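You operate a simulated robot arm through the tools that you are given. There is no shell and no other tool.

You run a simulated robot arm. Do the job below in one go: nothing can be reset, and whatever is moved stays where it is left.

Task
Charge the air bottle to about 15 bar with the engine at HALF.
Fine: turn the green tap on first; the black valve ends shut; drop back to SLOW after.

It is judged by the outcome, as a careful person would: the job done as asked, and still so three seconds after it is handed in. It fails if anything else is knocked over, pushed out of place, dropped, spilled or broken.

Robot
A 6-joint arm with a two-finger gripper, fixed in place. Base frame: the origin is on the floor under the middle of its stand, x ahead of it, y to its left, z up. Readings come in mm, degrees, newtons and seconds.
It reaches about 1637 mm from its shoulder. Its first joint turns from -166.0 to 166.0 degrees. Payload 3.43 kg.
Tool frame: the origin (TCP) lies between the finger pads and is the grasp point; the fingertips stand 20 mm ahead of it; z points along the fingers, y is the line along which they close. The gripper opens to 190 mm; its body begins 248 mm behind the TCP.
Orientation is that of the tool frame in the base frame, as a unit quaternion [x, y, z, w]. With the fingers straight down and closing along the base's y, the tool's x points along the base's -x, its y along +y and its z along -z.

Tools
- The arm moves only by the tool step_arm. Its argument "plan" is text: rows parted by semicolons, each of 7 numbers parted by spaces: the shift along the tool's x, y, z in mm, then the turn, a rotation vector about the tool's x, y, z in degrees, then the gripper command, from -1 (fully open) to 1 (shut), values between in proportion. In form: tx ty tz ax ay az hand; .... A call has 1 to 20 rows; each row shifts and turns the commanded pose from where the row before left it, along the tool's axes as they then stand. A row lasts 0.2 s, in which the tool goes at most 50 mm and 8.6 degrees; a call with a longer step from one row to the next is refused whole, and so is a gripper value outside its range. A pose out of reach is approached as far as the arm can. The call stops where the force on the tool passes 40 N (or 10 N more than at its start, if that is more) or the arm is blocked; 0.2 s more then pass. Each finger travels about 45 mm/s and halts on what it meets, pressing with about 20 N; the grip force reading is that of the motor and also rises with nothing between the fingers. The clock runs only during rows and for 0.2 s after the last one: add rows that do not move to give the fingers time. It gives the time, the measured TCP pose, the force on the tool (base axes), the opening and the grip force at its end, in the units of the frame above (readings bear some noise), with the torque about the TCP (base axes, N m) and any sound that the robot's microphone picked up, and new pictures: "show" is both (left out), scene, wrist or none.
- Cameras (640 x 400 px; columns grow to the right, rows downward): "scene" is fixed at [399.7, -500.7, 1542.6]; the picture's right is [0.60, -0.80, 0.00], its down [-0.49, -0.37, -0.79] and it looks along [0.63, 0.48, -0.61] (base axes); focal length 323 px, centre (320, 200). "wrist" rides on the gripper at [71, -8, -288] in the tool frame; the picture's right is [0.12, 0.99, 0.00], its down [-0.96, 0.12, -0.25] and it looks along [-0.25, 0.03, 0.97] (tool axes); focal length 261 px, centre (320, 200).
- move_column(by): slides the trunk up (or, below 0, down) by that many mm; the arm rides with it, the base frame stays. It gives what a move gives, with no picture.
- probe_pixels(camera, pixels): for up to 12 pixels [column, row] of the newest picture of that camera ("zoom" is the newest enlarged one), the place [x, y, z] in the base frame of the surface seen there, good to about 2 mm. It takes no simulated time.
- inspect(camera, box): a new picture of the part [left, top, right, bottom] of that camera's present view, enlarged. It takes no simulated time.
- finish_job(): hands the job in; it is judged then, once.

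Leave the gripper open and the arm clear of the work at the hand-in unless told otherwise.

The tools are called after "Call:" by a JSON object that holds its "method" and its "body". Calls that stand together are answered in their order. step_arm: Moves the arm, as the interface text tells. Its arguments: {"type":"object","properties":{"plan":{"type":"string"},"show":{"type":"string","enum":["both","scene","wrist","none"]}},"required":["plan"]} The other tools are called the same way: move_column (by) moves the trunk up or down; probe_pixels (camera, pixels) gives the place of the surface under pixels of a picture; inspect (camera, box) takes an enlarged picture of a part of a camera's view; finish_job () hands the job in.

At the start:

```text
t: 0.0
position: [588.8, 28.5, 1305.4]
orientation: [-0.001, 1.0, 0.0, 0.0]
force: [-0.2, 0.4, 0.4]
moment: [0.02, -0.01, -0.01]
width: 190.1
finger_force: 0.1
trunk travel left (down, up): [-175.0, 65.0]
```

scene: 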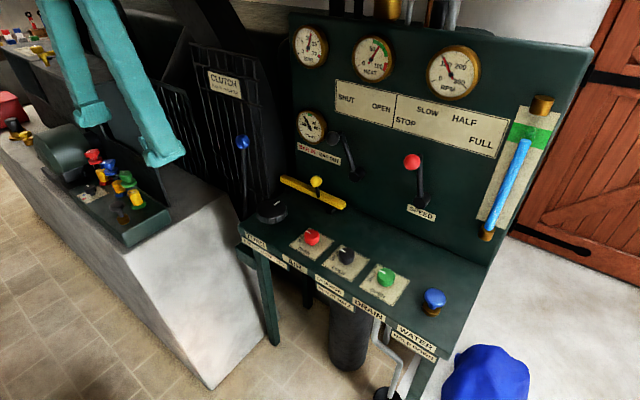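
wrist: 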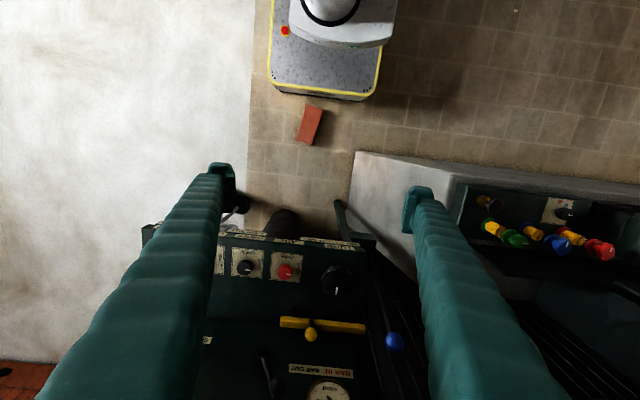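

I'll start with a closer look at the control panel: the gauges, labels and taps.

Call:
{"method": "inspect", "body": {"camera": "scene", "box": [280, 10, 420, 100]}}

Call:
{"method": "inspect", "body": {"camera": "scene", "box": [280, 90, 420, 220]}}

Call:
{"method": "inspect", "body": {"camera": "scene", "box": [230, 190, 460, 370]}}

Call:
{"method": "inspect", "body": {"camera": "scene", "box": [330, 70, 560, 240]}}

```text
4.44 times, centred on (350, 55) of scene
```

zoom: 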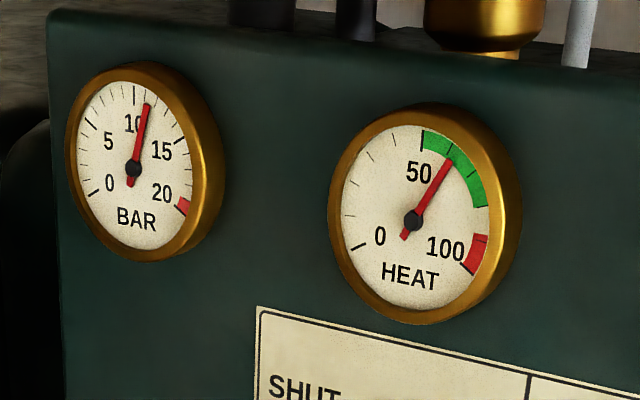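

```text
3.08 times, centred on (350, 155) of scene
```

zoom: 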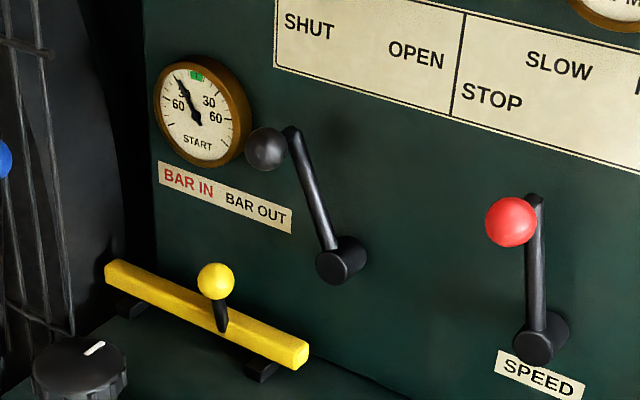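

```text
2.22 times, centred on (345, 280) of scene
```

zoom: 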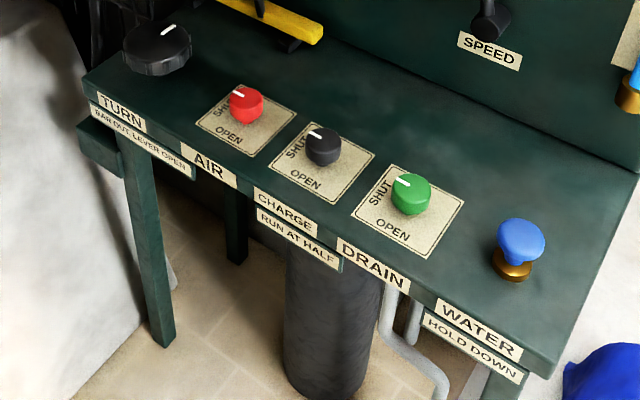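

```text
2.35 times, centred on (445, 155) of scene
```

zoom: 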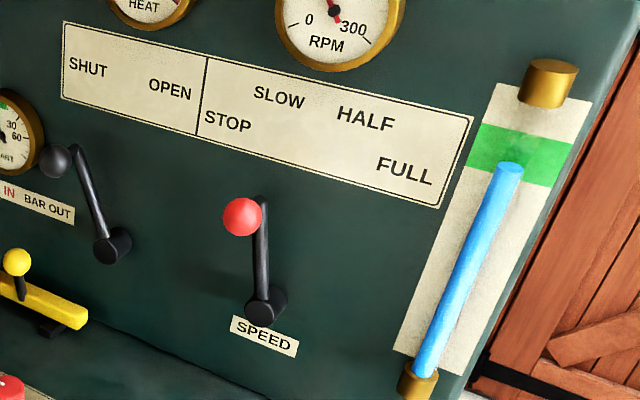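

The BAR gauge reads about 11. The green tap on the front panel is marked DRAIN and the black one CHARGE. Before I pick one, I'll check the RPM gauge, the left-hand panel, which has green knobs too, and the rest of the scene.

Call:
{"method": "inspect", "body": {"camera": "scene", "box": [415, 35, 495, 105]}}

Call:
{"method": "inspect", "body": {"camera": "scene", "box": [50, 130, 190, 250]}}

Call:
{"method": "inspect", "body": {"camera": "scene", "box": [190, 60, 290, 230]}}

Call:
{"method": "inspect", "body": {"camera": "scene", "box": [0, 0, 110, 150]}}

Call:
{"method": "inspect", "body": {"camera": "scene", "box": [290, 270, 450, 400]}}

Call:
{"method": "inspect", "body": {"camera": "wrist", "box": [130, 180, 430, 400]}}

```text
5.71 times, centred on (455, 70) of scene
```

zoom: 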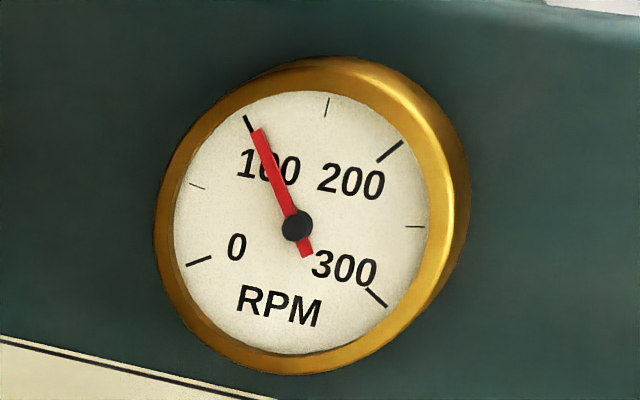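

```text
3.33 times, centred on (120, 190) of scene
```

zoom: 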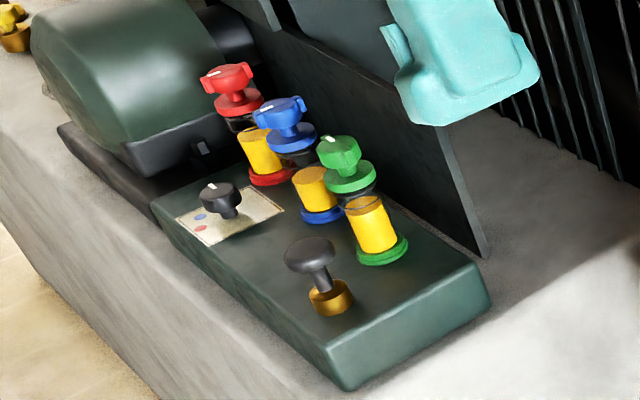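

```text
2.35 times, centred on (240, 145) of scene
```

zoom: 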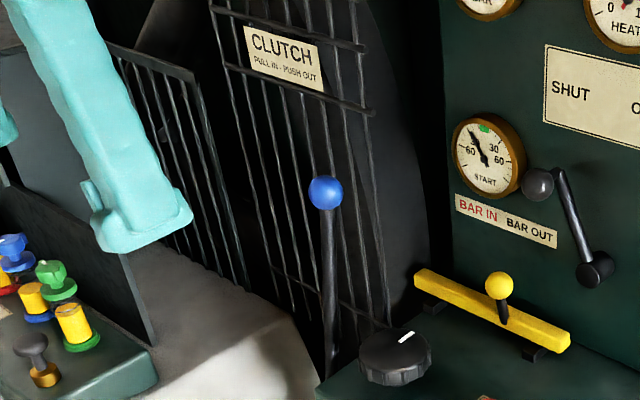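

```text
2.67 times, centred on (55, 75) of scene
```

zoom: 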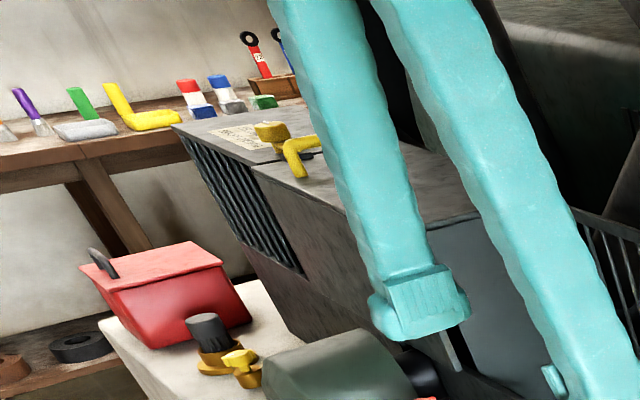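

```text
3.08 times, centred on (370, 335) of scene
```

zoom: 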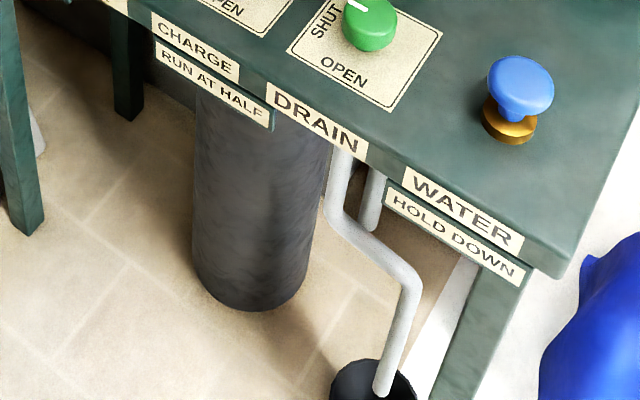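

```text
1.82 times, centred on (280, 290) of wrist
```

zoom: 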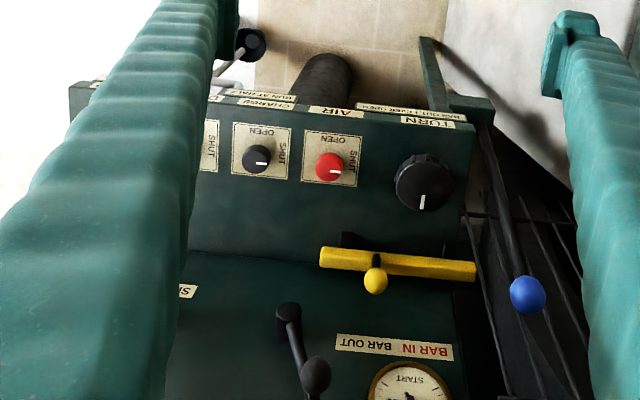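

The engine is running at about 100 RPM with the speed lever at SLOW. The left panel carries sight-feed oilers, one of them with a green tap, so "the green tap" could mean either. I'll get the 3D positions of the controls and of the items on the left panel.

Call:
{"method": "probe_pixels", "body": {"camera": "scene", "pixels": [[412, 161], [421, 205], [384, 276], [346, 254], [311, 236], [432, 298], [428, 115], [464, 120], [406, 122], [481, 142], [271, 211], [242, 142]]}}

Call:
{"method": "probe_pixels", "body": {"camera": "scene", "pixels": [[381, 274], [388, 290], [370, 292], [405, 295], [333, 134], [316, 182], [125, 178], [94, 156], [98, 174], [137, 200], [400, 340], [440, 200]]}}

Call:
{"method": "inspect", "body": {"camera": "wrist", "box": [440, 170, 640, 290]}}

```text
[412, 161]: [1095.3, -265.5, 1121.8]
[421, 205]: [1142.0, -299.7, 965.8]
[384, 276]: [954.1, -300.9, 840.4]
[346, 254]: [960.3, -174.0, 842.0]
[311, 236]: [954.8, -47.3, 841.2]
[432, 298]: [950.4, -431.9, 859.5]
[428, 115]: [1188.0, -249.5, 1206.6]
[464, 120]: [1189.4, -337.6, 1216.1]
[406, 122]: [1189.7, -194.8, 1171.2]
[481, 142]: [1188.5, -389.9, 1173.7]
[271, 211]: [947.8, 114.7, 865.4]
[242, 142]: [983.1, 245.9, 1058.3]
```

```text
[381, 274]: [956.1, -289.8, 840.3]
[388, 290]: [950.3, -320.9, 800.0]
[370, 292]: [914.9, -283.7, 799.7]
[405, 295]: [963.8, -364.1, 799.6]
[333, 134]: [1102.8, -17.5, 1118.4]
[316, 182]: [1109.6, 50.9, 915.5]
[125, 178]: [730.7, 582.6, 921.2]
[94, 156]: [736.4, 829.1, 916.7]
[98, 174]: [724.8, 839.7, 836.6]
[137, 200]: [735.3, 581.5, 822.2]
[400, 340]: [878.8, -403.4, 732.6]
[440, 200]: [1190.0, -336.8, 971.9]
```

```text
3.20 times, centred on (540, 230) of wrist
```

zoom: 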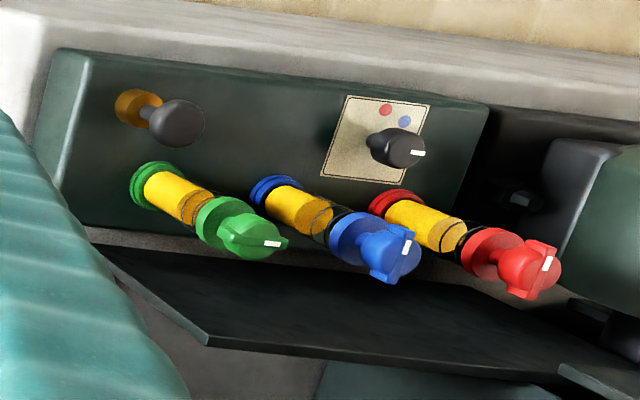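

There are two green candidates: the DRAIN tap on the front desk and the green oiler tap on the left block. The green oiler's handle points a different way from the red and blue ones. I'll probe the left side for clearances before moving over there for a closer look.

Call:
{"method": "probe_pixels", "body": {"camera": "scene", "pixels": [[220, 80], [200, 60], [180, 30], [150, 40], [110, 150], [40, 60], [60, 80], [28, 50], [130, 10], [245, 20], [25, 115], [200, 150]]}}

Call:
{"method": "inspect", "body": {"camera": "scene", "box": [110, 0, 300, 110]}}

Call:
{"method": "inspect", "body": {"camera": "scene", "box": [70, 140, 150, 220]}}

```text
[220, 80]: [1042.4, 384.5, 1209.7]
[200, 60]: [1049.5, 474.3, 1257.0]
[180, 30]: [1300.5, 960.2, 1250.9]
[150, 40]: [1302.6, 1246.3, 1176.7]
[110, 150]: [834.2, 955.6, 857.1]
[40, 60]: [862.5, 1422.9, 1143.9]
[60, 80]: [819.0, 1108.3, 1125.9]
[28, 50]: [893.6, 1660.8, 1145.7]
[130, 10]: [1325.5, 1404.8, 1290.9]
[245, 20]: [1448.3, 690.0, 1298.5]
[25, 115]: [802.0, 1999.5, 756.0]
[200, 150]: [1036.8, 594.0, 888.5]
```

```text
3.37 times, centred on (205, 55) of scene
```

zoom: 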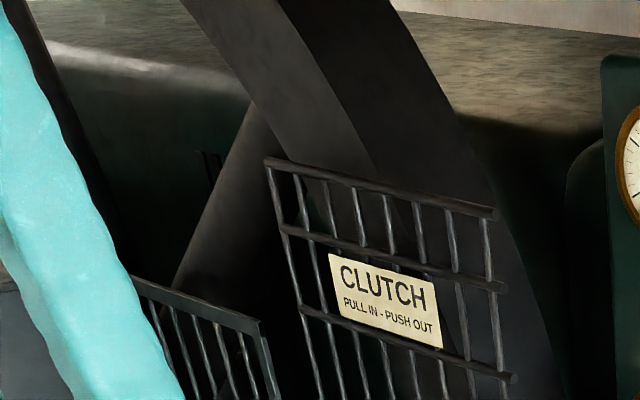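

```text
5.00 times, centred on (110, 180) of scene
```

zoom: 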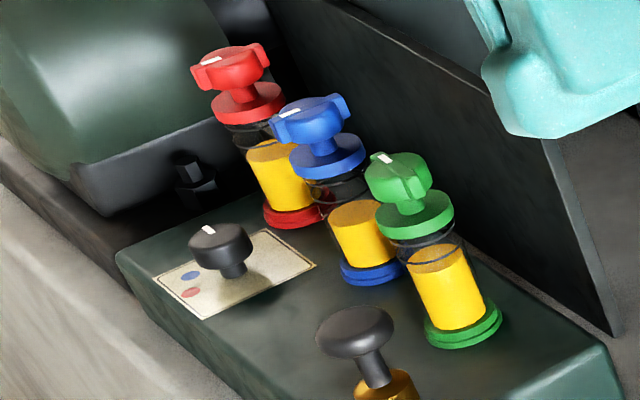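

The green oiler's handle sits roughly at right angles to the red and blue ones. I'll move the open gripper left, well above everything, so the wrist camera can look down at that panel for labels.

Call:
{"method": "step_arm", "body": {"plan": "0 50 0 0 0 0 -1; 0 50 0 0 0 0 -1; 0 50 0 0 0 0 -1; 0 50 0 0 0 0 -1; 0 50 0 0 0 0 -1; 0 50 0 0 0 0 -1; 0 50 0 0 0 0 -1; 0 50 0 0 0 0 -1; 0 50 0 0 0 0 -1; 0 50 0 0 0 0 -1; 0 50 0 0 0 0 -1; 0 50 0 0 0 0 -1; 0 50 0 0 0 0 -1; 0 0 50 0 0 0 -1; 0 0 50 0 0 0 -1"}}

```text
t: 3.2
position: [563.1, 656.9, 1146.4]
orientation: [0.0, 1.0, -0.001, 0.001]
force: [-1.0, -0.5, -0.6]
moment: [0.01, -0.01, 0.01]
width: 189.9
finger_force: 0.2
out of reach, approached as far as the arm can: row 10, 11, 12, 13
trunk travel left (down, up): [-175.0, 65.0]
```

scene: 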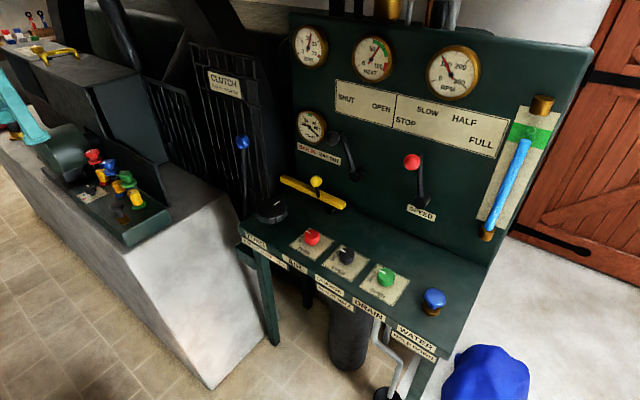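
wrist: 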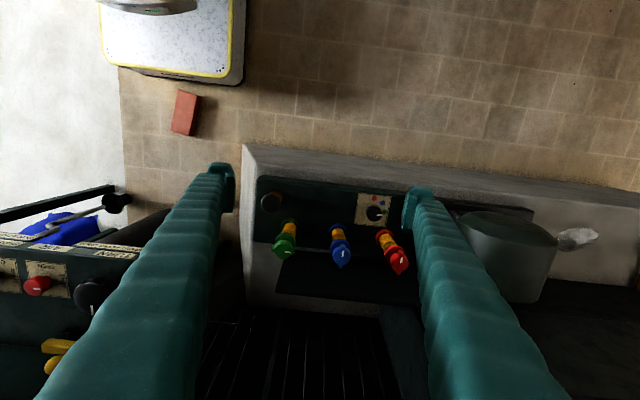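

The camera now looks straight down on the oilers, at about (285,240), (340,245) and (392,250). I'll zoom in on those and on the gauges.

Call:
{"method": "inspect", "body": {"camera": "wrist", "box": [245, 170, 425, 290]}}

Call:
{"method": "inspect", "body": {"camera": "scene", "box": [60, 130, 180, 250]}}

Call:
{"method": "inspect", "body": {"camera": "scene", "box": [280, 10, 420, 100]}}

Call:
{"method": "inspect", "body": {"camera": "scene", "box": [0, 10, 120, 110]}}

Call:
{"method": "inspect", "body": {"camera": "scene", "box": [280, 210, 460, 330]}}

```text
3.33 times, centred on (335, 230) of wrist
```

zoom: 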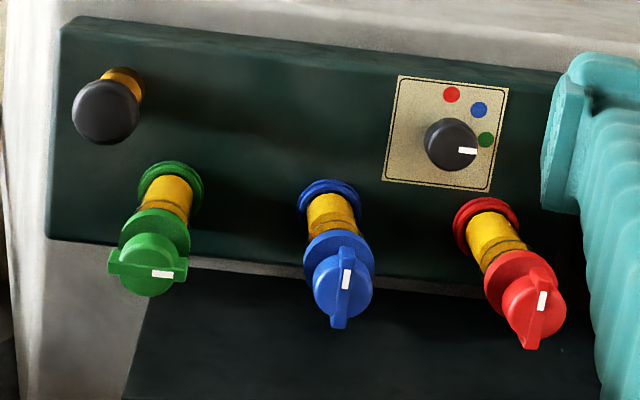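

```text
3.33 times, centred on (120, 190) of scene
```

zoom: 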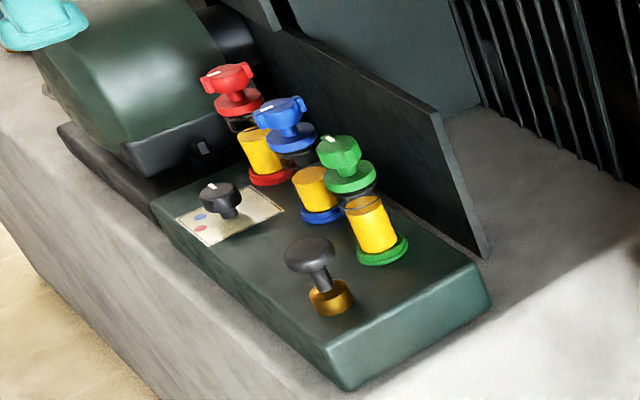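

```text
4.44 times, centred on (350, 55) of scene
```

zoom: 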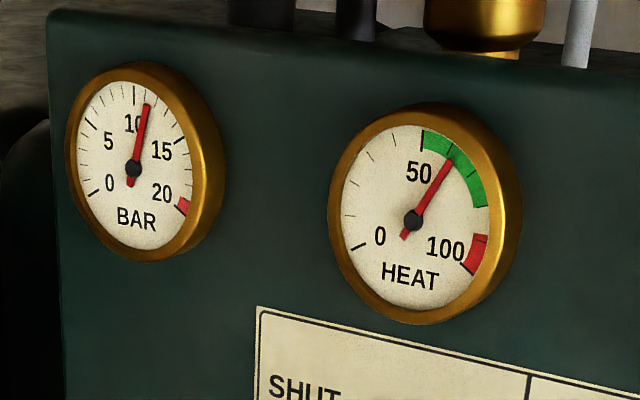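

```text
4.00 times, centred on (60, 60) of scene
```

zoom: 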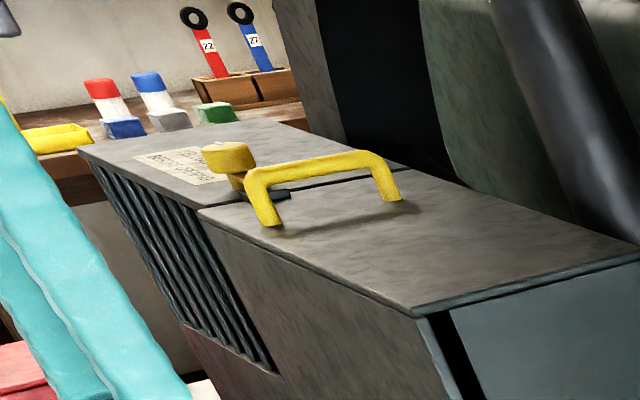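

```text
3.33 times, centred on (370, 270) of scene
```

zoom: 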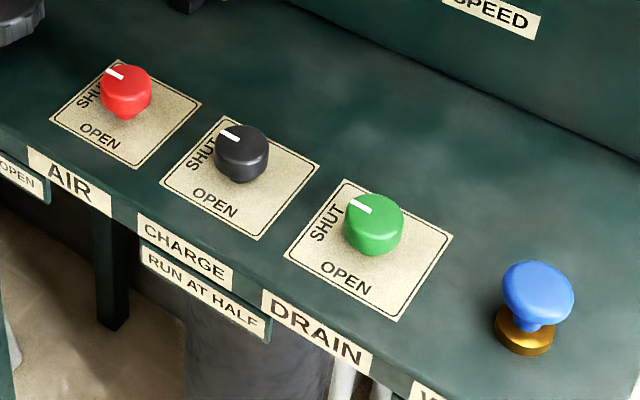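

The left panel has three sight-feed oilers plus an oiling selector with red, blue and green dots. The red and blue taps have their marks toward -x. The green one points toward +y, the same direction the desk valves use for SHUT. So the green oiler tap is the only one turned off, and that makes it "the green tap" to turn on first. Opening the DRAIN valve would only vent the bottle. I'll measure the green tap precisely.

Call:
{"method": "inspect", "body": {"camera": "wrist", "box": [260, 200, 350, 270]}}

Call:
{"method": "probe_pixels", "body": {"camera": "zoom", "pixels": [[320, 200]]}}

```text
5.71 times, centred on (305, 235) of wrist
```

zoom: 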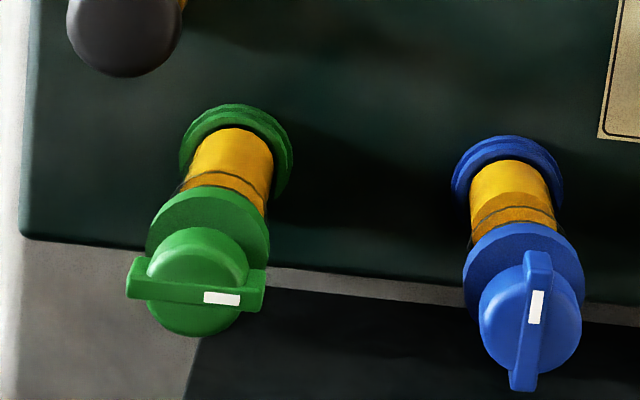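

```text
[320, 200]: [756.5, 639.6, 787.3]
```

Now a clear view: the green wing bar runs from (130,278) to (264,292) with its mark at the +y end. I'll probe the parts of the handle and the surfaces around it.

Call:
{"method": "probe_pixels", "body": {"camera": "zoom", "pixels": [[132, 280], [262, 292], [195, 288], [222, 298], [200, 248], [190, 325], [180, 205], [150, 240], [535, 262], [523, 380], [536, 305], [300, 320]]}}

Call:
{"method": "probe_pixels", "body": {"camera": "scene", "pixels": [[120, 185], [128, 182], [127, 176], [122, 180], [130, 215], [170, 190], [150, 170], [120, 150], [100, 160], [135, 185]]}}

Call:
{"method": "probe_pixels", "body": {"camera": "wrist", "pixels": [[270, 205], [285, 265], [300, 275], [340, 290], [290, 295], [375, 215], [280, 180], [255, 250], [400, 290], [230, 310]]}}

```text
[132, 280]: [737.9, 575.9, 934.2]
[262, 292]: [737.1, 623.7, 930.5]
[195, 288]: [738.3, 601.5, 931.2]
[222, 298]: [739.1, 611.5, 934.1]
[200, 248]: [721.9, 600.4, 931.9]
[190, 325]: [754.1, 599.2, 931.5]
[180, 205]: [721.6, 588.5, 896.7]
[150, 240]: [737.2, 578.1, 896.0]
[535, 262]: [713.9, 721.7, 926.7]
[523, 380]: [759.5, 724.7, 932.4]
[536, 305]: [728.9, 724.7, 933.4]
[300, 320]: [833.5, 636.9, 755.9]
```

```text
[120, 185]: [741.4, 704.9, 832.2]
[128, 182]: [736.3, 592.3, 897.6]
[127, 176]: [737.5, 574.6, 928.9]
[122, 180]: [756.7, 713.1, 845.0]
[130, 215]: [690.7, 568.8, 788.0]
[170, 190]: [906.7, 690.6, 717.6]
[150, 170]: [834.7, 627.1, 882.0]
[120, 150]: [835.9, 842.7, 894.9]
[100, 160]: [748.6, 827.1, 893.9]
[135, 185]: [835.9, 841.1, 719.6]
```

```text
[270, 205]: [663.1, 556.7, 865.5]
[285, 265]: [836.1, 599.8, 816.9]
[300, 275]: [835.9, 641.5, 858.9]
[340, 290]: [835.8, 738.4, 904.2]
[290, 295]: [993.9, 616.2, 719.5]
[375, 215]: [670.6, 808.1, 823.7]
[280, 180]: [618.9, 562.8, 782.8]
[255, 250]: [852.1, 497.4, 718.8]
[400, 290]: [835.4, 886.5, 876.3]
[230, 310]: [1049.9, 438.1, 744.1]
```

The green tap's cap is centred at about (738, 600) with its top at z≈932. The wing is about 52 mm long along y, and the collar top is at z≈897. Some rows of the last move were out of reach, so I'll send idle rows to see where the commanded pose stands, and partly close the gripper to about 90 mm.

Call:
{"method": "step_arm", "body": {"plan": "0 0 0 0 0 0 0.05; 0 0 0 0 0 0 0.05; 0 0 0 0 0 0 0.05; 0 0 0 0 0 0 0.05; 0 0 0 0 0 0 0.05; 0 0 0 0 0 0 0.05", "show": "none"}}

```text
t: 4.6
position: [563.9, 656.1, 1145.8]
orientation: [0.0, 1.0, -0.001, 0.001]
force: [-0.1, 0.5, 0.1]
moment: [-0.02, 0.0, 0.01]
width: 90.2
finger_force: 0.0
trunk travel left (down, up): [-175.0, 65.0]
```

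The pose is stable and the gripper is at 90 mm. Next I go over the green tap to about (738, 600), keeping the fingertips above z≈990.

Call:
{"method": "step_arm", "body": {"plan": "-43.6 -14.1 0 0 0 0 0.05; -43.6 -14.1 0 0 0 0 0.05; -43.6 -14.1 0 0 0 0 0.05; -43.6 -14.1 0 0 0 0 0.05; 0 0 45 0 0 0 0.05; 0 0 45 0 0 0 0.05; 0 0 45 0 0 0 0.05; 0 0 0 0 0 0 0.05"}}

```text
t: 6.4
position: [741.1, 596.4, 1016.0]
orientation: [0.0, 1.0, 0.001, 0.0]
force: [-0.6, -0.4, -0.4]
moment: [0.03, -0.02, -0.02]
width: 90.3
finger_force: 0.0
trunk travel left (down, up): [-175.0, 65.0]
```

scene: 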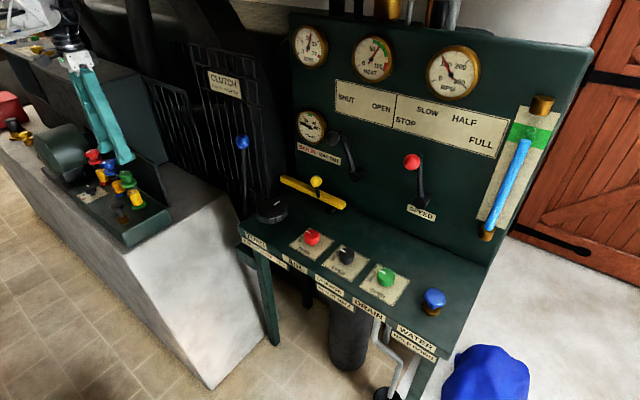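
wrist: 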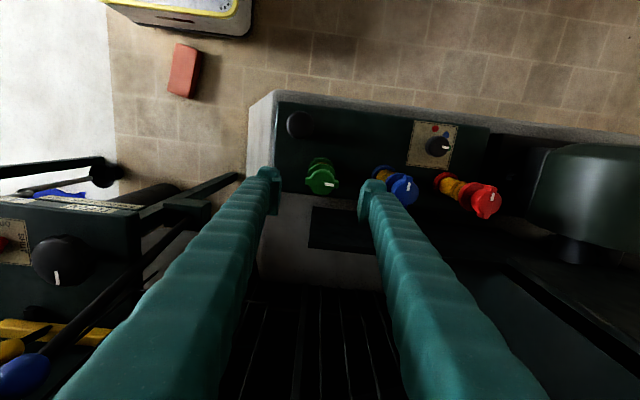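

The fingers straddle the green tap, which is at about (322,182). I'll zoom in to check alignment and finger thickness.

Call:
{"method": "inspect", "body": {"camera": "wrist", "box": [240, 130, 420, 240]}}

Call:
{"method": "probe_pixels", "body": {"camera": "wrist", "pixels": [[322, 182], [308, 180], [337, 184], [330, 185], [264, 175], [276, 178], [366, 187], [380, 190], [270, 200], [372, 210]]}}

```text
3.56 times, centred on (330, 185) of wrist
```

zoom: 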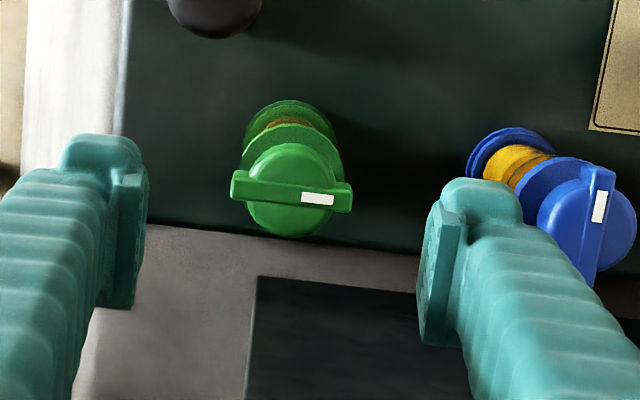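

```text
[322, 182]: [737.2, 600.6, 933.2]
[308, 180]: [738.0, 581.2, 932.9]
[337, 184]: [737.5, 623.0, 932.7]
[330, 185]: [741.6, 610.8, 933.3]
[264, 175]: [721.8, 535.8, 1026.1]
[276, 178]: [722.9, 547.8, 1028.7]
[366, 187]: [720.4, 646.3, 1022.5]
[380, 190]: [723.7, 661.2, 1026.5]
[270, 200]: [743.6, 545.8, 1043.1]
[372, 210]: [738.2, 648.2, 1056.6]
```

The wing bar is centred at about (738, 600) and the pads clear the neighbouring oilers. I'll shift 3 mm in each direction, lower until the fingertips are at z≈904, and close on the wing ends.

Call:
{"method": "step_arm", "body": {"plan": "3 3.6 40 0 0 0 0.05; 0 0 40 0 0 0 0.05; 0 0 12 0 0 0 0.05; 0 0 0 0 0 0 0.05; 0 0 0 0 0 0 1; 0 0 0 0 0 0 1; 0 0 0 0 0 0 1; 0 0 0 0 0 0 1; 0 0 0 0 0 0 1"}}

```text
t: 8.4
position: [739.9, 600.0, 919.3]
orientation: [-0.001, 1.0, -0.002, -0.001]
force: [0.4, -14.5, -24.2]
moment: [0.09, 0.05, -0.05]
width: 34.4
finger_force: 44.7
trunk travel left (down, up): [-175.0, 65.0]
```

scene: 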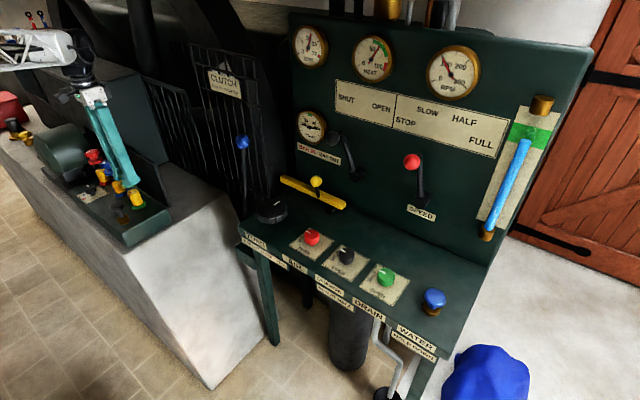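
wrist: 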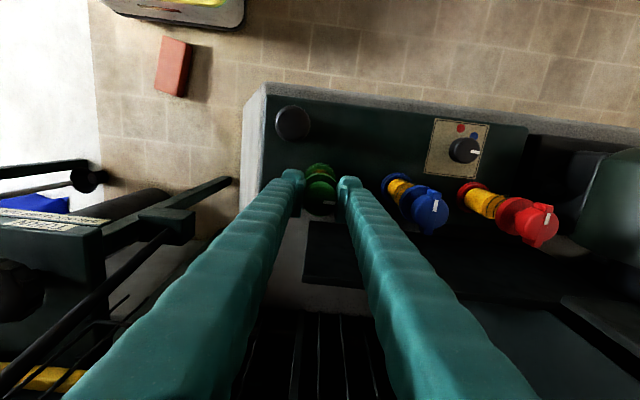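

The fingers closed to 34 mm, narrower than the wing, with -24 N on z. I'll look closely before moving.

Call:
{"method": "inspect", "body": {"camera": "wrist", "box": [260, 140, 400, 230]}}

Call:
{"method": "inspect", "body": {"camera": "scene", "box": [70, 130, 170, 220]}}

Call:
{"method": "probe_pixels", "body": {"camera": "wrist", "pixels": [[320, 170], [320, 185], [320, 200], [310, 185], [330, 185], [320, 207]]}}

```text
4.44 times, centred on (330, 185) of wrist
```

zoom: 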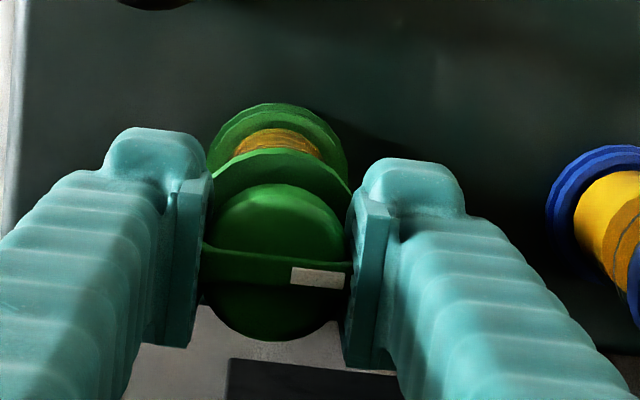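

```text
4.44 times, centred on (120, 175) of scene
```

zoom: 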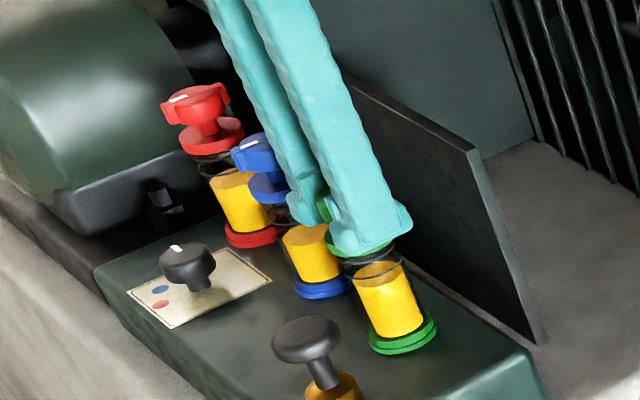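

```text
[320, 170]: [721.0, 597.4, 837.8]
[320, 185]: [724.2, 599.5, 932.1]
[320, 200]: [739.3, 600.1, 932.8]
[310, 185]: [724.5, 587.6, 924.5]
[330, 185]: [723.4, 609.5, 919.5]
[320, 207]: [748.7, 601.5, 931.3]
```

The pads are on the wing ends and the tap hasn't moved. The narrower reading is finger flex from squeezing hard. I'll ease the squeeze to about 46 mm and check the forces before turning.

Call:
{"method": "step_arm", "body": {"plan": "0 0 0 0 0 0 0.52; 0 0 0 0 0 0 0.52; 0 0 0 0 0 0 0.52", "show": "wrist"}}

```text
t: 9.2
position: [739.1, 601.4, 921.3]
orientation: [0.0, 1.0, -0.001, 0.001]
force: [-0.5, -0.2, -0.9]
moment: [-0.03, 0.0, 0.03]
width: 45.8
finger_force: 0.1
trunk travel left (down, up): [-175.0, 65.0]
```

wrist: 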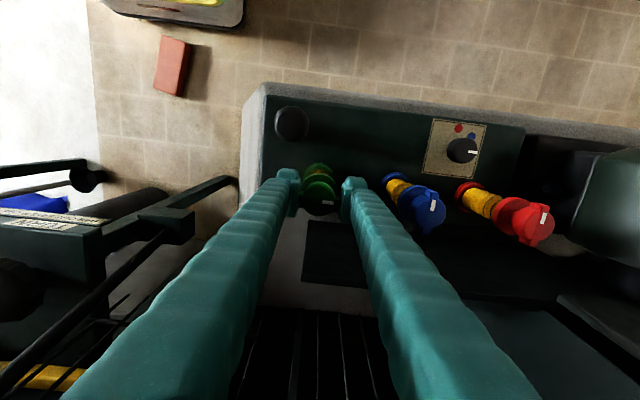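

At 45.8 mm there is no contact force at all. I'll zoom to see how the pads sit relative to the wing.

Call:
{"method": "inspect", "body": {"camera": "wrist", "box": [260, 140, 400, 230]}}

Call:
{"method": "probe_pixels", "body": {"camera": "wrist", "pixels": [[296, 180], [298, 205], [345, 190], [346, 215], [307, 196], [333, 202], [318, 190]]}}

```text
4.44 times, centred on (330, 185) of wrist
```

zoom: 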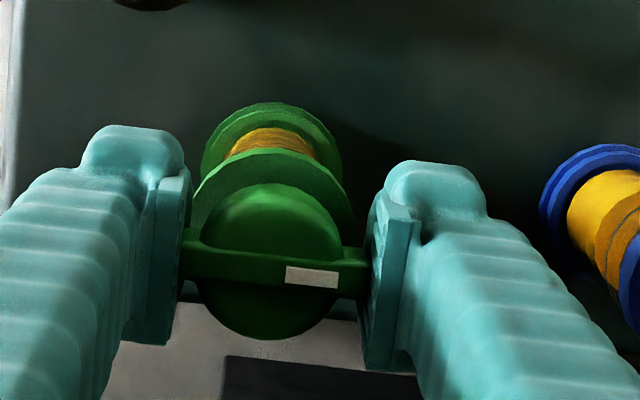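

```text
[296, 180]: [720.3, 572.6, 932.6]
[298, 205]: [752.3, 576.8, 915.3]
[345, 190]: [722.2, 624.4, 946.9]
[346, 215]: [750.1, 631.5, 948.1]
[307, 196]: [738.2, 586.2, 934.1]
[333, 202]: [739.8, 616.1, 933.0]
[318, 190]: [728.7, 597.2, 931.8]
```

The pads grip the 35 mm round cap itself, which is what the 34 mm reading was. I'll close on it again and turn 42° counter-clockwise seen from above, toward the orientation of the blue and red taps. Then I'll check.

Call:
{"method": "step_arm", "body": {"plan": "0 0 0 0 0 0 0.8; 0 0 0 0 0 0 0.8; 0 0 0 0 0 0 0.8; 0 0 0 0 0 -6 0.8; 0 0 0 0 0 -6 0.8; 0 0 0 0 0 -6 0.8; 0 0 0 0 0 -6 0.8; 0 0 0 0 0 -6 0.8; 0 0 0 0 0 -6 0.8; 0 0 0 0 0 -6 0.8"}}

```text
t: 10.8
position: [740.6, 600.0, 917.2]
orientation: [-0.2, 0.98, -0.003, -0.001]
force: [17.9, -21.8, -7.8]
moment: [0.02, 0.01, 0.02]
width: 34.3
finger_force: 45.2
trunk travel left (down, up): [-175.0, 65.0]
stopped in row 8: the force on the tool passed its limit at 40 N (the readings are from after the stop); the commanded pose is now the measured one
```

scene: 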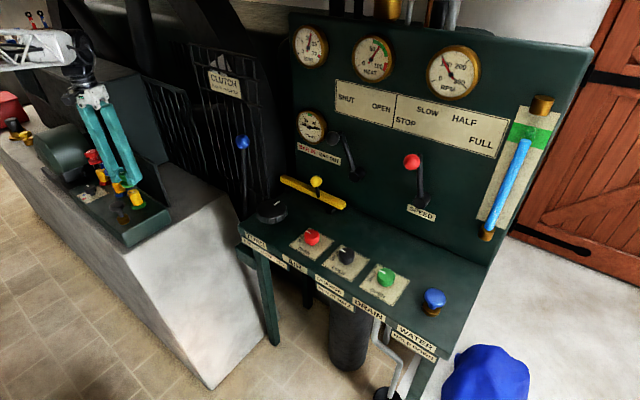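
wrist: 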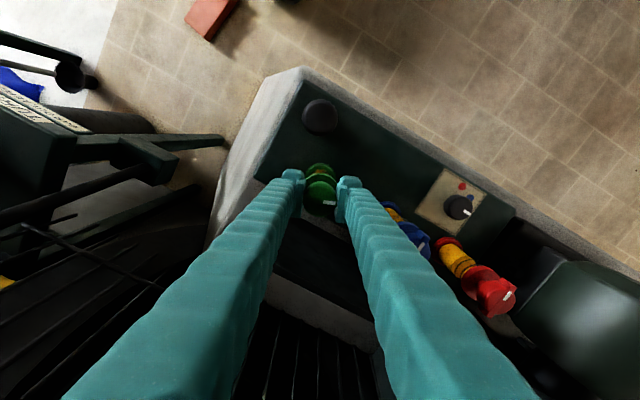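

The tap turned with the gripper by about 23° and then stopped on side load, because the grip sits about 2 mm off centre along the closing direction. I'll nudge the tool 2 mm along -y of the tool to relieve that and read the force again.

Call:
{"method": "step_arm", "body": {"plan": "0 -1 0 0 0 0 0.8; 0 -1 0 0 0 0 0.8; 0 0 0 0 0 0 0.8", "show": "none"}}

```text
t: 11.6
position: [740.4, 600.7, 917.7]
orientation: [-0.201, 0.98, -0.001, 0.0]
force: [30.9, -18.9, -8.1]
moment: [0.01, -0.16, 0.02]
width: 33.9
finger_force: 44.3
trunk travel left (down, up): [-175.0, 65.0]
```

The side force changed but didn't go away. I'll open slightly to release the load, then measure the cap centre against the tool and re-grip.

Call:
{"method": "step_arm", "body": {"plan": "0 0 0 0 0 0 0.4; 0 0 0 0 0 0 0.4; 0 0 0 0 0 0 0.4", "show": "wrist"}}

Call:
{"method": "inspect", "body": {"camera": "wrist", "box": [260, 140, 400, 230]}}

Call:
{"method": "probe_pixels", "body": {"camera": "zoom", "pixels": [[280, 190], [280, 300], [220, 250], [330, 250], [280, 250], [200, 260], [350, 270]]}}

```text
t: 12.4
position: [737.7, 600.6, 917.7]
orientation: [-0.2, 0.98, -0.001, -0.001]
force: [-0.3, -0.5, -0.1]
moment: [0.0, -0.03, 0.01]
width: 57.0
finger_force: 0.0
trunk travel left (down, up): [-175.0, 65.0]
```

wrist: 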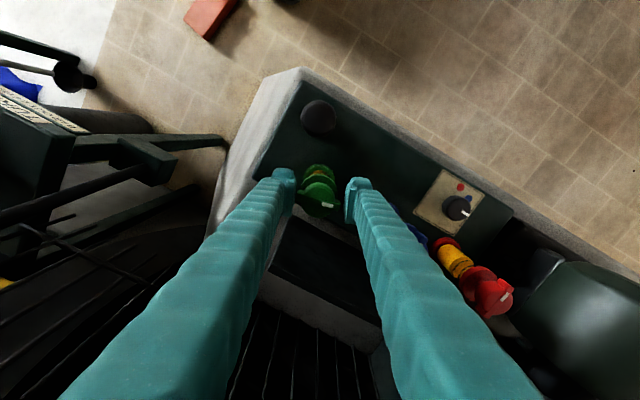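

```text
4.44 times, centred on (330, 185) of wrist
```

zoom: 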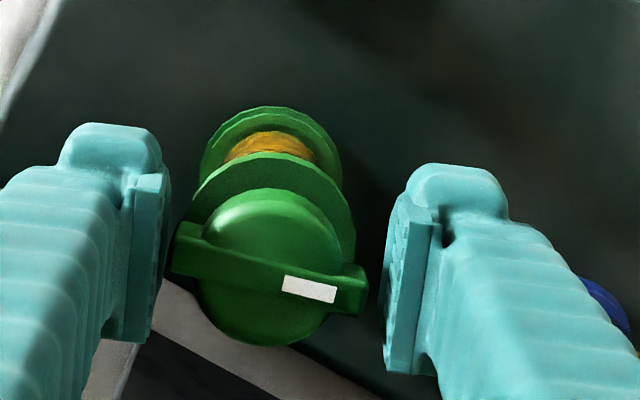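

```text
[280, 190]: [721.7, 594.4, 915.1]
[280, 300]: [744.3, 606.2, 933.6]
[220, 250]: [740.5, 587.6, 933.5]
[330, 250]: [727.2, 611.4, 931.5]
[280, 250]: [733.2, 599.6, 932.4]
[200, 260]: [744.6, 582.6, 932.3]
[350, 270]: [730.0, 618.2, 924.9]
```

The tap followed only part of the way, about 10°, and then the pads slipped. I'm now centred within about 1 mm. I'll raise the tool 6 mm so the fingertips clear the collar, re-grip gently, and read the forces.

Call:
{"method": "step_arm", "body": {"plan": "0 0 -6 0 0 0 0.4; 0 0 0 0 0 0 0.4; 0 0 0 0 0 0 0.6; 0 0 0 0 0 0 0.64; 0 0 0 0 0 0 0.66; 0 0 0 0 0 0 0.66; 0 0 0 0 0 0 0.66", "show": "wrist"}}

Call:
{"method": "inspect", "body": {"camera": "wrist", "box": [260, 140, 400, 230]}}

```text
t: 13.9
position: [738.4, 600.9, 919.4]
orientation: [-0.199, 0.98, -0.005, -0.003]
force: [20.8, -20.6, -17.8]
moment: [0.09, -0.04, -0.02]
width: 34.3
finger_force: 44.9
trunk travel left (down, up): [-175.0, 65.0]
stopped in row 7: the force on the tool passed its limit at 43 N (the readings are from after the stop); the commanded pose is now the measured one
```

wrist: 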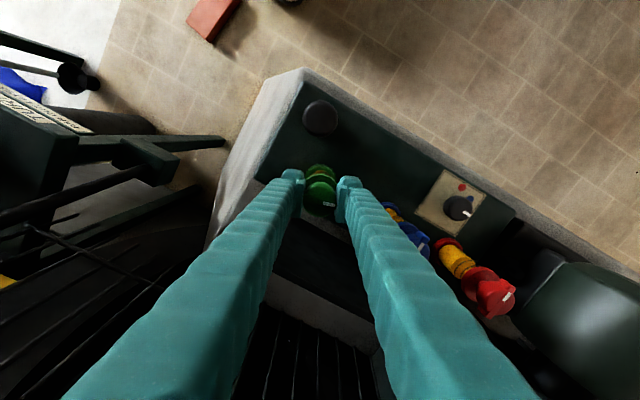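

```text
4.44 times, centred on (330, 185) of wrist
```

zoom: 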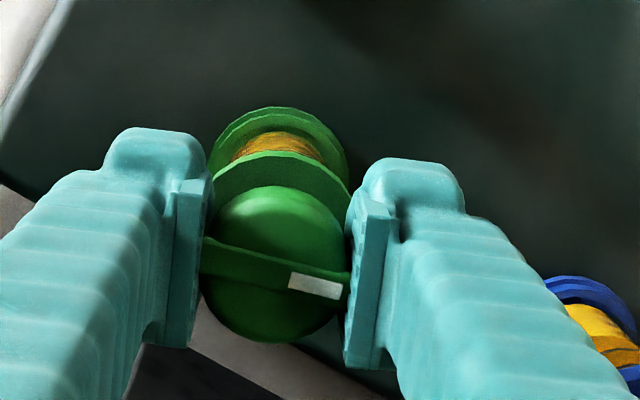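

Closing on the cap pulls the tool down and sideways, toward about (740, 600, 918). I'll hold for a moment and see how the load settles.

Call:
{"method": "step_arm", "body": {"plan": "0 0 0 0 0 0 0.66; 0 0 0 0 0 0 0.66", "show": "none"}}

```text
t: 14.3
position: [739.1, 599.5, 918.9]
orientation: [-0.201, 0.98, -0.008, -0.002]
force: [28.7, -28.1, -12.8]
moment: [0.13, -0.04, -0.06]
width: 34.1
finger_force: 44.9
trunk travel left (down, up): [-175.0, 65.0]
stopped in row 2: the force on the tool passed its limit at 46 N (the readings are from after the stop); the commanded pose is now the measured one
```

The load keeps drifting along the tool's -y, so the grip isn't centred between the two fingers. I'll release and take a few free readings to average out the noise.

Call:
{"method": "step_arm", "body": {"plan": "0 0 0 0 0 0 0.4; 0 0 0 0 0 0 0.4; 0 0 0 0 0 0 0.4", "show": "none"}}

Call:
{"method": "step_arm", "body": {"plan": "0 0 0 0 0 0 0.4", "show": "none"}}

Call:
{"method": "step_arm", "body": {"plan": "0 0 0 0 0 0 0.4", "show": "wrist"}}

Call:
{"method": "inspect", "body": {"camera": "wrist", "box": [270, 150, 370, 220]}}

```text
t: 15.1
position: [736.1, 602.5, 920.1]
orientation: [-0.202, 0.979, -0.005, -0.002]
force: [-0.1, 0.0, -0.3]
moment: [-0.03, 0.06, 0.01]
width: 57.2
finger_force: 0.0
trunk travel left (down, up): [-175.0, 65.0]
```

```text
t: 15.5
position: [734.8, 602.8, 919.7]
orientation: [-0.202, 0.979, -0.003, -0.002]
force: [-0.9, 0.2, -0.1]
moment: [0.03, 0.0, 0.03]
width: 57.2
finger_force: 0.1
trunk travel left (down, up): [-175.0, 65.0]
```

```text
t: 15.9
position: [735.5, 602.8, 920.5]
orientation: [-0.203, 0.979, -0.005, -0.003]
force: [-0.1, 0.2, 1.0]
moment: [-0.02, 0.02, 0.0]
width: 57.0
finger_force: 0.0
trunk travel left (down, up): [-175.0, 65.0]
```

wrist: 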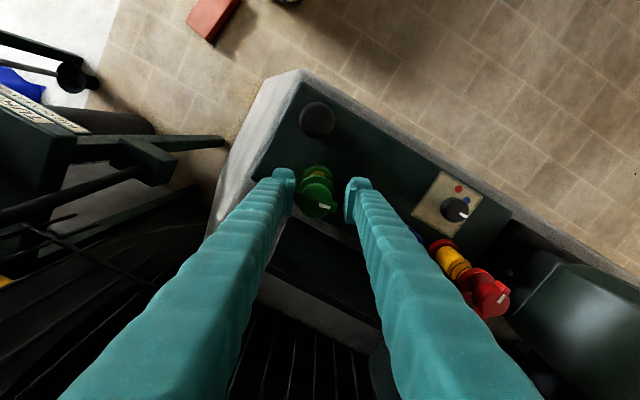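

```text
5.71 times, centred on (320, 185) of wrist
```

zoom: 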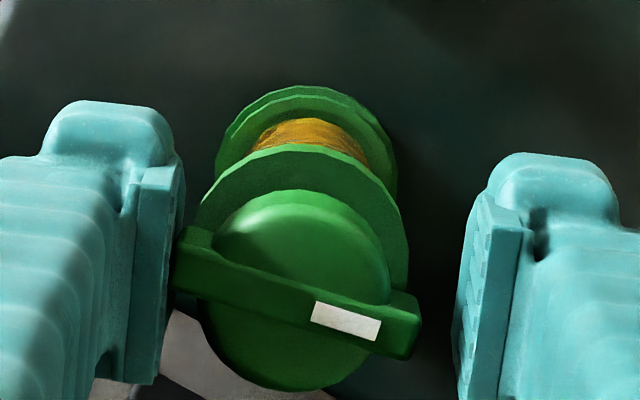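

Free readings put the tool at about (735.5, 602.7), so those force stops shifted the command off centre by about 3.5 mm. Before trying again I'll work out the tap's side profile, using the identical red one as a reference.

Call:
{"method": "inspect", "body": {"camera": "scene", "box": [80, 140, 116, 164]}}

Call:
{"method": "probe_pixels", "body": {"camera": "zoom", "pixels": [[250, 140], [250, 200], [250, 240], [250, 260], [250, 280], [250, 300], [250, 330], [180, 200], [350, 180], [250, 360], [200, 330], [320, 320]]}}

```text
16.00 times, centred on (98, 152) of scene
```

zoom: 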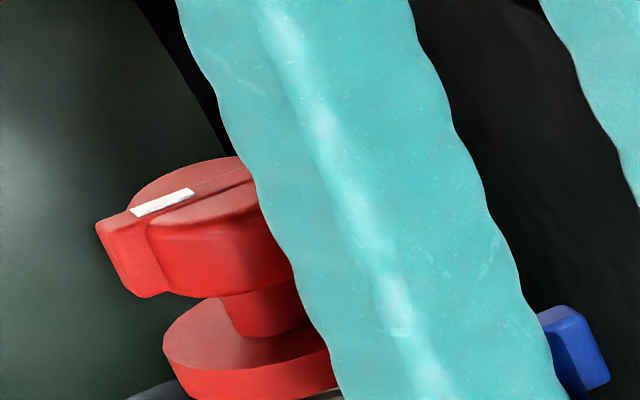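

```text
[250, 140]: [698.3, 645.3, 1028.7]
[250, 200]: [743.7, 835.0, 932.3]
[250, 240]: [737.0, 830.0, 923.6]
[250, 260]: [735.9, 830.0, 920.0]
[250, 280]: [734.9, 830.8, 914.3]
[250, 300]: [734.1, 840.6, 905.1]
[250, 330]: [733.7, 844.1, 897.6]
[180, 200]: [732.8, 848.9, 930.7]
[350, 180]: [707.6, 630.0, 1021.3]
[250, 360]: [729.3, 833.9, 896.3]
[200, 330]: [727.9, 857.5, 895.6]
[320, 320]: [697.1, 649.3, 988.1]
```

The cap spans z≈911–931, the stem is narrow, and the collar is at 896. I'll straighten the small tilt, re-centre at about (737.7, 599.7, 925), and close in small steps while watching the force.

Call:
{"method": "step_arm", "body": {"plan": "-0.8 -3.6 -4.9 -0.43 -0.36 0 0.4; 0 0 0 0 0 0 0.4", "show": "wrist"}}

Call:
{"method": "inspect", "body": {"camera": "wrist", "box": [270, 150, 370, 220]}}

Call:
{"method": "step_arm", "body": {"plan": "0 0 0 0 0 0 0.6; 0 0 0 0 0 0 0.62; 0 0 0 0 0 0 0.62", "show": "none"}}

Call:
{"method": "step_arm", "body": {"plan": "0 0 0 0 0 0 0.64; 0 0 0 0 0 0 0.64", "show": "none"}}

```text
t: 16.5
position: [737.6, 600.2, 926.6]
orientation: [-0.203, 0.979, -0.001, 0.0]
force: [0.0, 0.5, -0.1]
moment: [0.0, -0.02, 0.0]
width: 57.4
finger_force: 0.0
trunk travel left (down, up): [-175.0, 65.0]
```

wrist: 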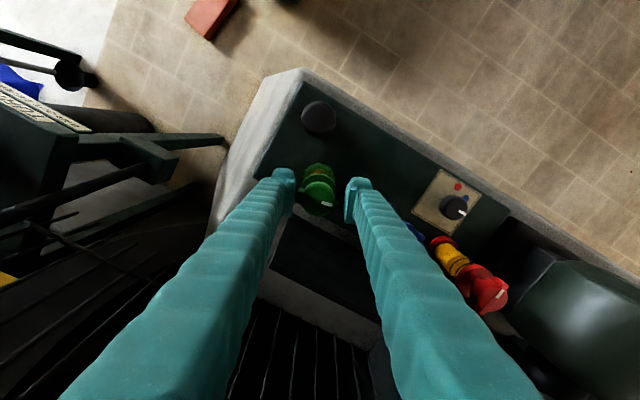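

```text
5.71 times, centred on (320, 185) of wrist
```

zoom: 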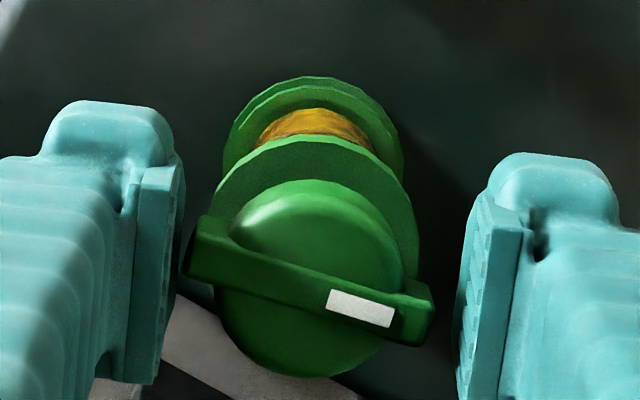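

```text
t: 17.3
position: [737.4, 601.0, 926.9]
orientation: [-0.203, 0.979, -0.001, 0.0]
force: [4.5, -7.5, 0.6]
moment: [-0.09, 0.03, 0.02]
width: 41.2
finger_force: 4.3
trunk travel left (down, up): [-175.0, 65.0]
```

```text
t: 17.9
position: [738.0, 600.8, 925.8]
orientation: [-0.202, 0.979, -0.001, -0.001]
force: [6.6, -10.9, 0.8]
moment: [-0.15, -0.01, 0.0]
width: 41.8
finger_force: 6.3
trunk travel left (down, up): [-175.0, 65.0]
```

This time contact came at about 41.5 mm with a light, one-sided force on the left pad, so the pads are actually meeting the wing ends. I should align the gripper with the wing and keep the squeeze gentle. I'll open again and measure the wing's exact angle and centre.

Call:
{"method": "step_arm", "body": {"plan": "0 0 0 0 0 0 0.3; 0 0 0 0 0 0 0.3", "show": "wrist"}}

Call:
{"method": "inspect", "body": {"camera": "wrist", "box": [290, 160, 350, 215]}}

```text
t: 18.5
position: [737.7, 601.2, 926.2]
orientation: [-0.204, 0.979, -0.001, 0.0]
force: [0.1, -0.8, -0.6]
moment: [-0.04, -0.04, 0.02]
width: 66.4
finger_force: 0.0
trunk travel left (down, up): [-175.0, 65.0]
```

wrist: 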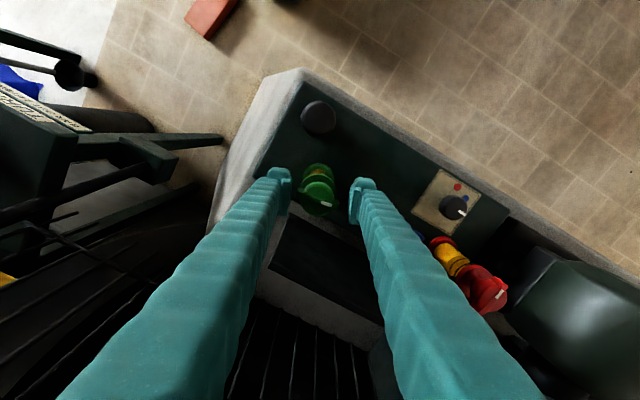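

```text
7.27 times, centred on (320, 188) of wrist
```

zoom: 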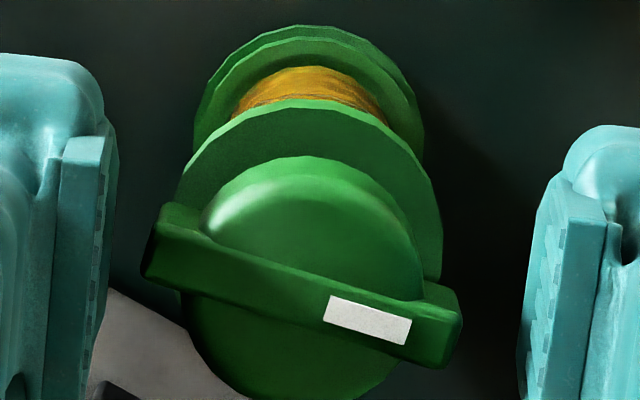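

Call:
{"method": "probe_pixels", "body": {"camera": "zoom", "pixels": [[172, 228], [190, 222], [168, 242], [448, 305], [440, 330], [455, 300], [310, 268], [368, 318], [310, 175], [290, 385], [200, 320], [415, 230]]}}

```text
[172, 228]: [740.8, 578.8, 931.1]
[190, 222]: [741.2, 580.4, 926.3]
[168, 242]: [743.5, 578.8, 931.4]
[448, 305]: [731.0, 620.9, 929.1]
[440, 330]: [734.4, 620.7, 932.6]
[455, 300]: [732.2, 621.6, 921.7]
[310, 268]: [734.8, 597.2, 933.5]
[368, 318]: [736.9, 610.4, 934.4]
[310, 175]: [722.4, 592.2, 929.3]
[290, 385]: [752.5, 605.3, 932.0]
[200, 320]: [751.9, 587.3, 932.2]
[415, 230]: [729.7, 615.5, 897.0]
```

The wing sits at about 13° and the cap centre is about (737.7, 599.4), while the tool is at 23.5° and 1.4 mm off in y. I'll turn the gripper back 10.4° to line up with the wing, re-centre, lower to z≈921 and close lightly.

Call:
{"method": "step_arm", "body": {"plan": "0.56 -1.28 0 0 0 5.2 0.3; 0 0 0 0 0 5.2 0.3; 0 0 4.9 0 0 0 0.3; 0 0 0 0 0 0 0.45; 0 0 0 0 0 0 0.5; 0 0 0 0 0 0 0.56; 0 0 0 0 0 0 0.62; 0 0 0 0 0 0 0.62", "show": "wrist"}}

Call:
{"method": "inspect", "body": {"camera": "wrist", "box": [290, 160, 350, 215]}}

```text
t: 20.3
position: [738.1, 599.0, 920.8]
orientation: [-0.114, 0.993, 0.0, 0.0]
force: [-0.6, -1.2, -1.9]
moment: [0.04, 0.0, 0.0]
width: 36.7
finger_force: 0.6
trunk travel left (down, up): [-175.0, 65.0]
```

wrist: 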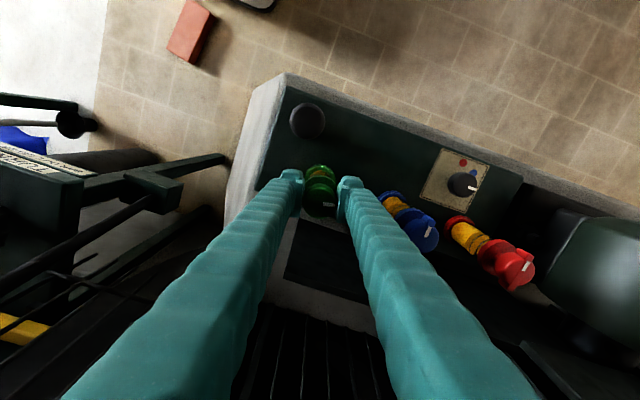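

```text
7.27 times, centred on (320, 188) of wrist
```

zoom: 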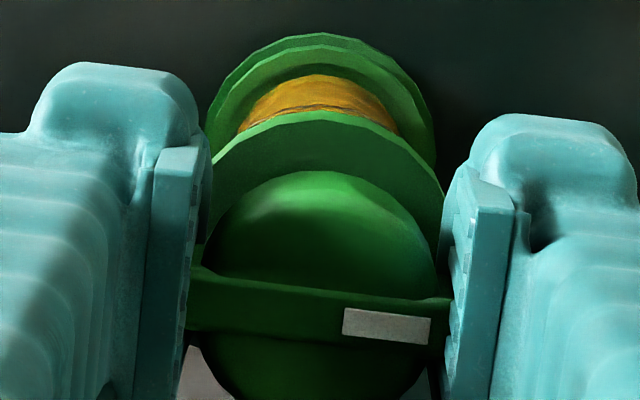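

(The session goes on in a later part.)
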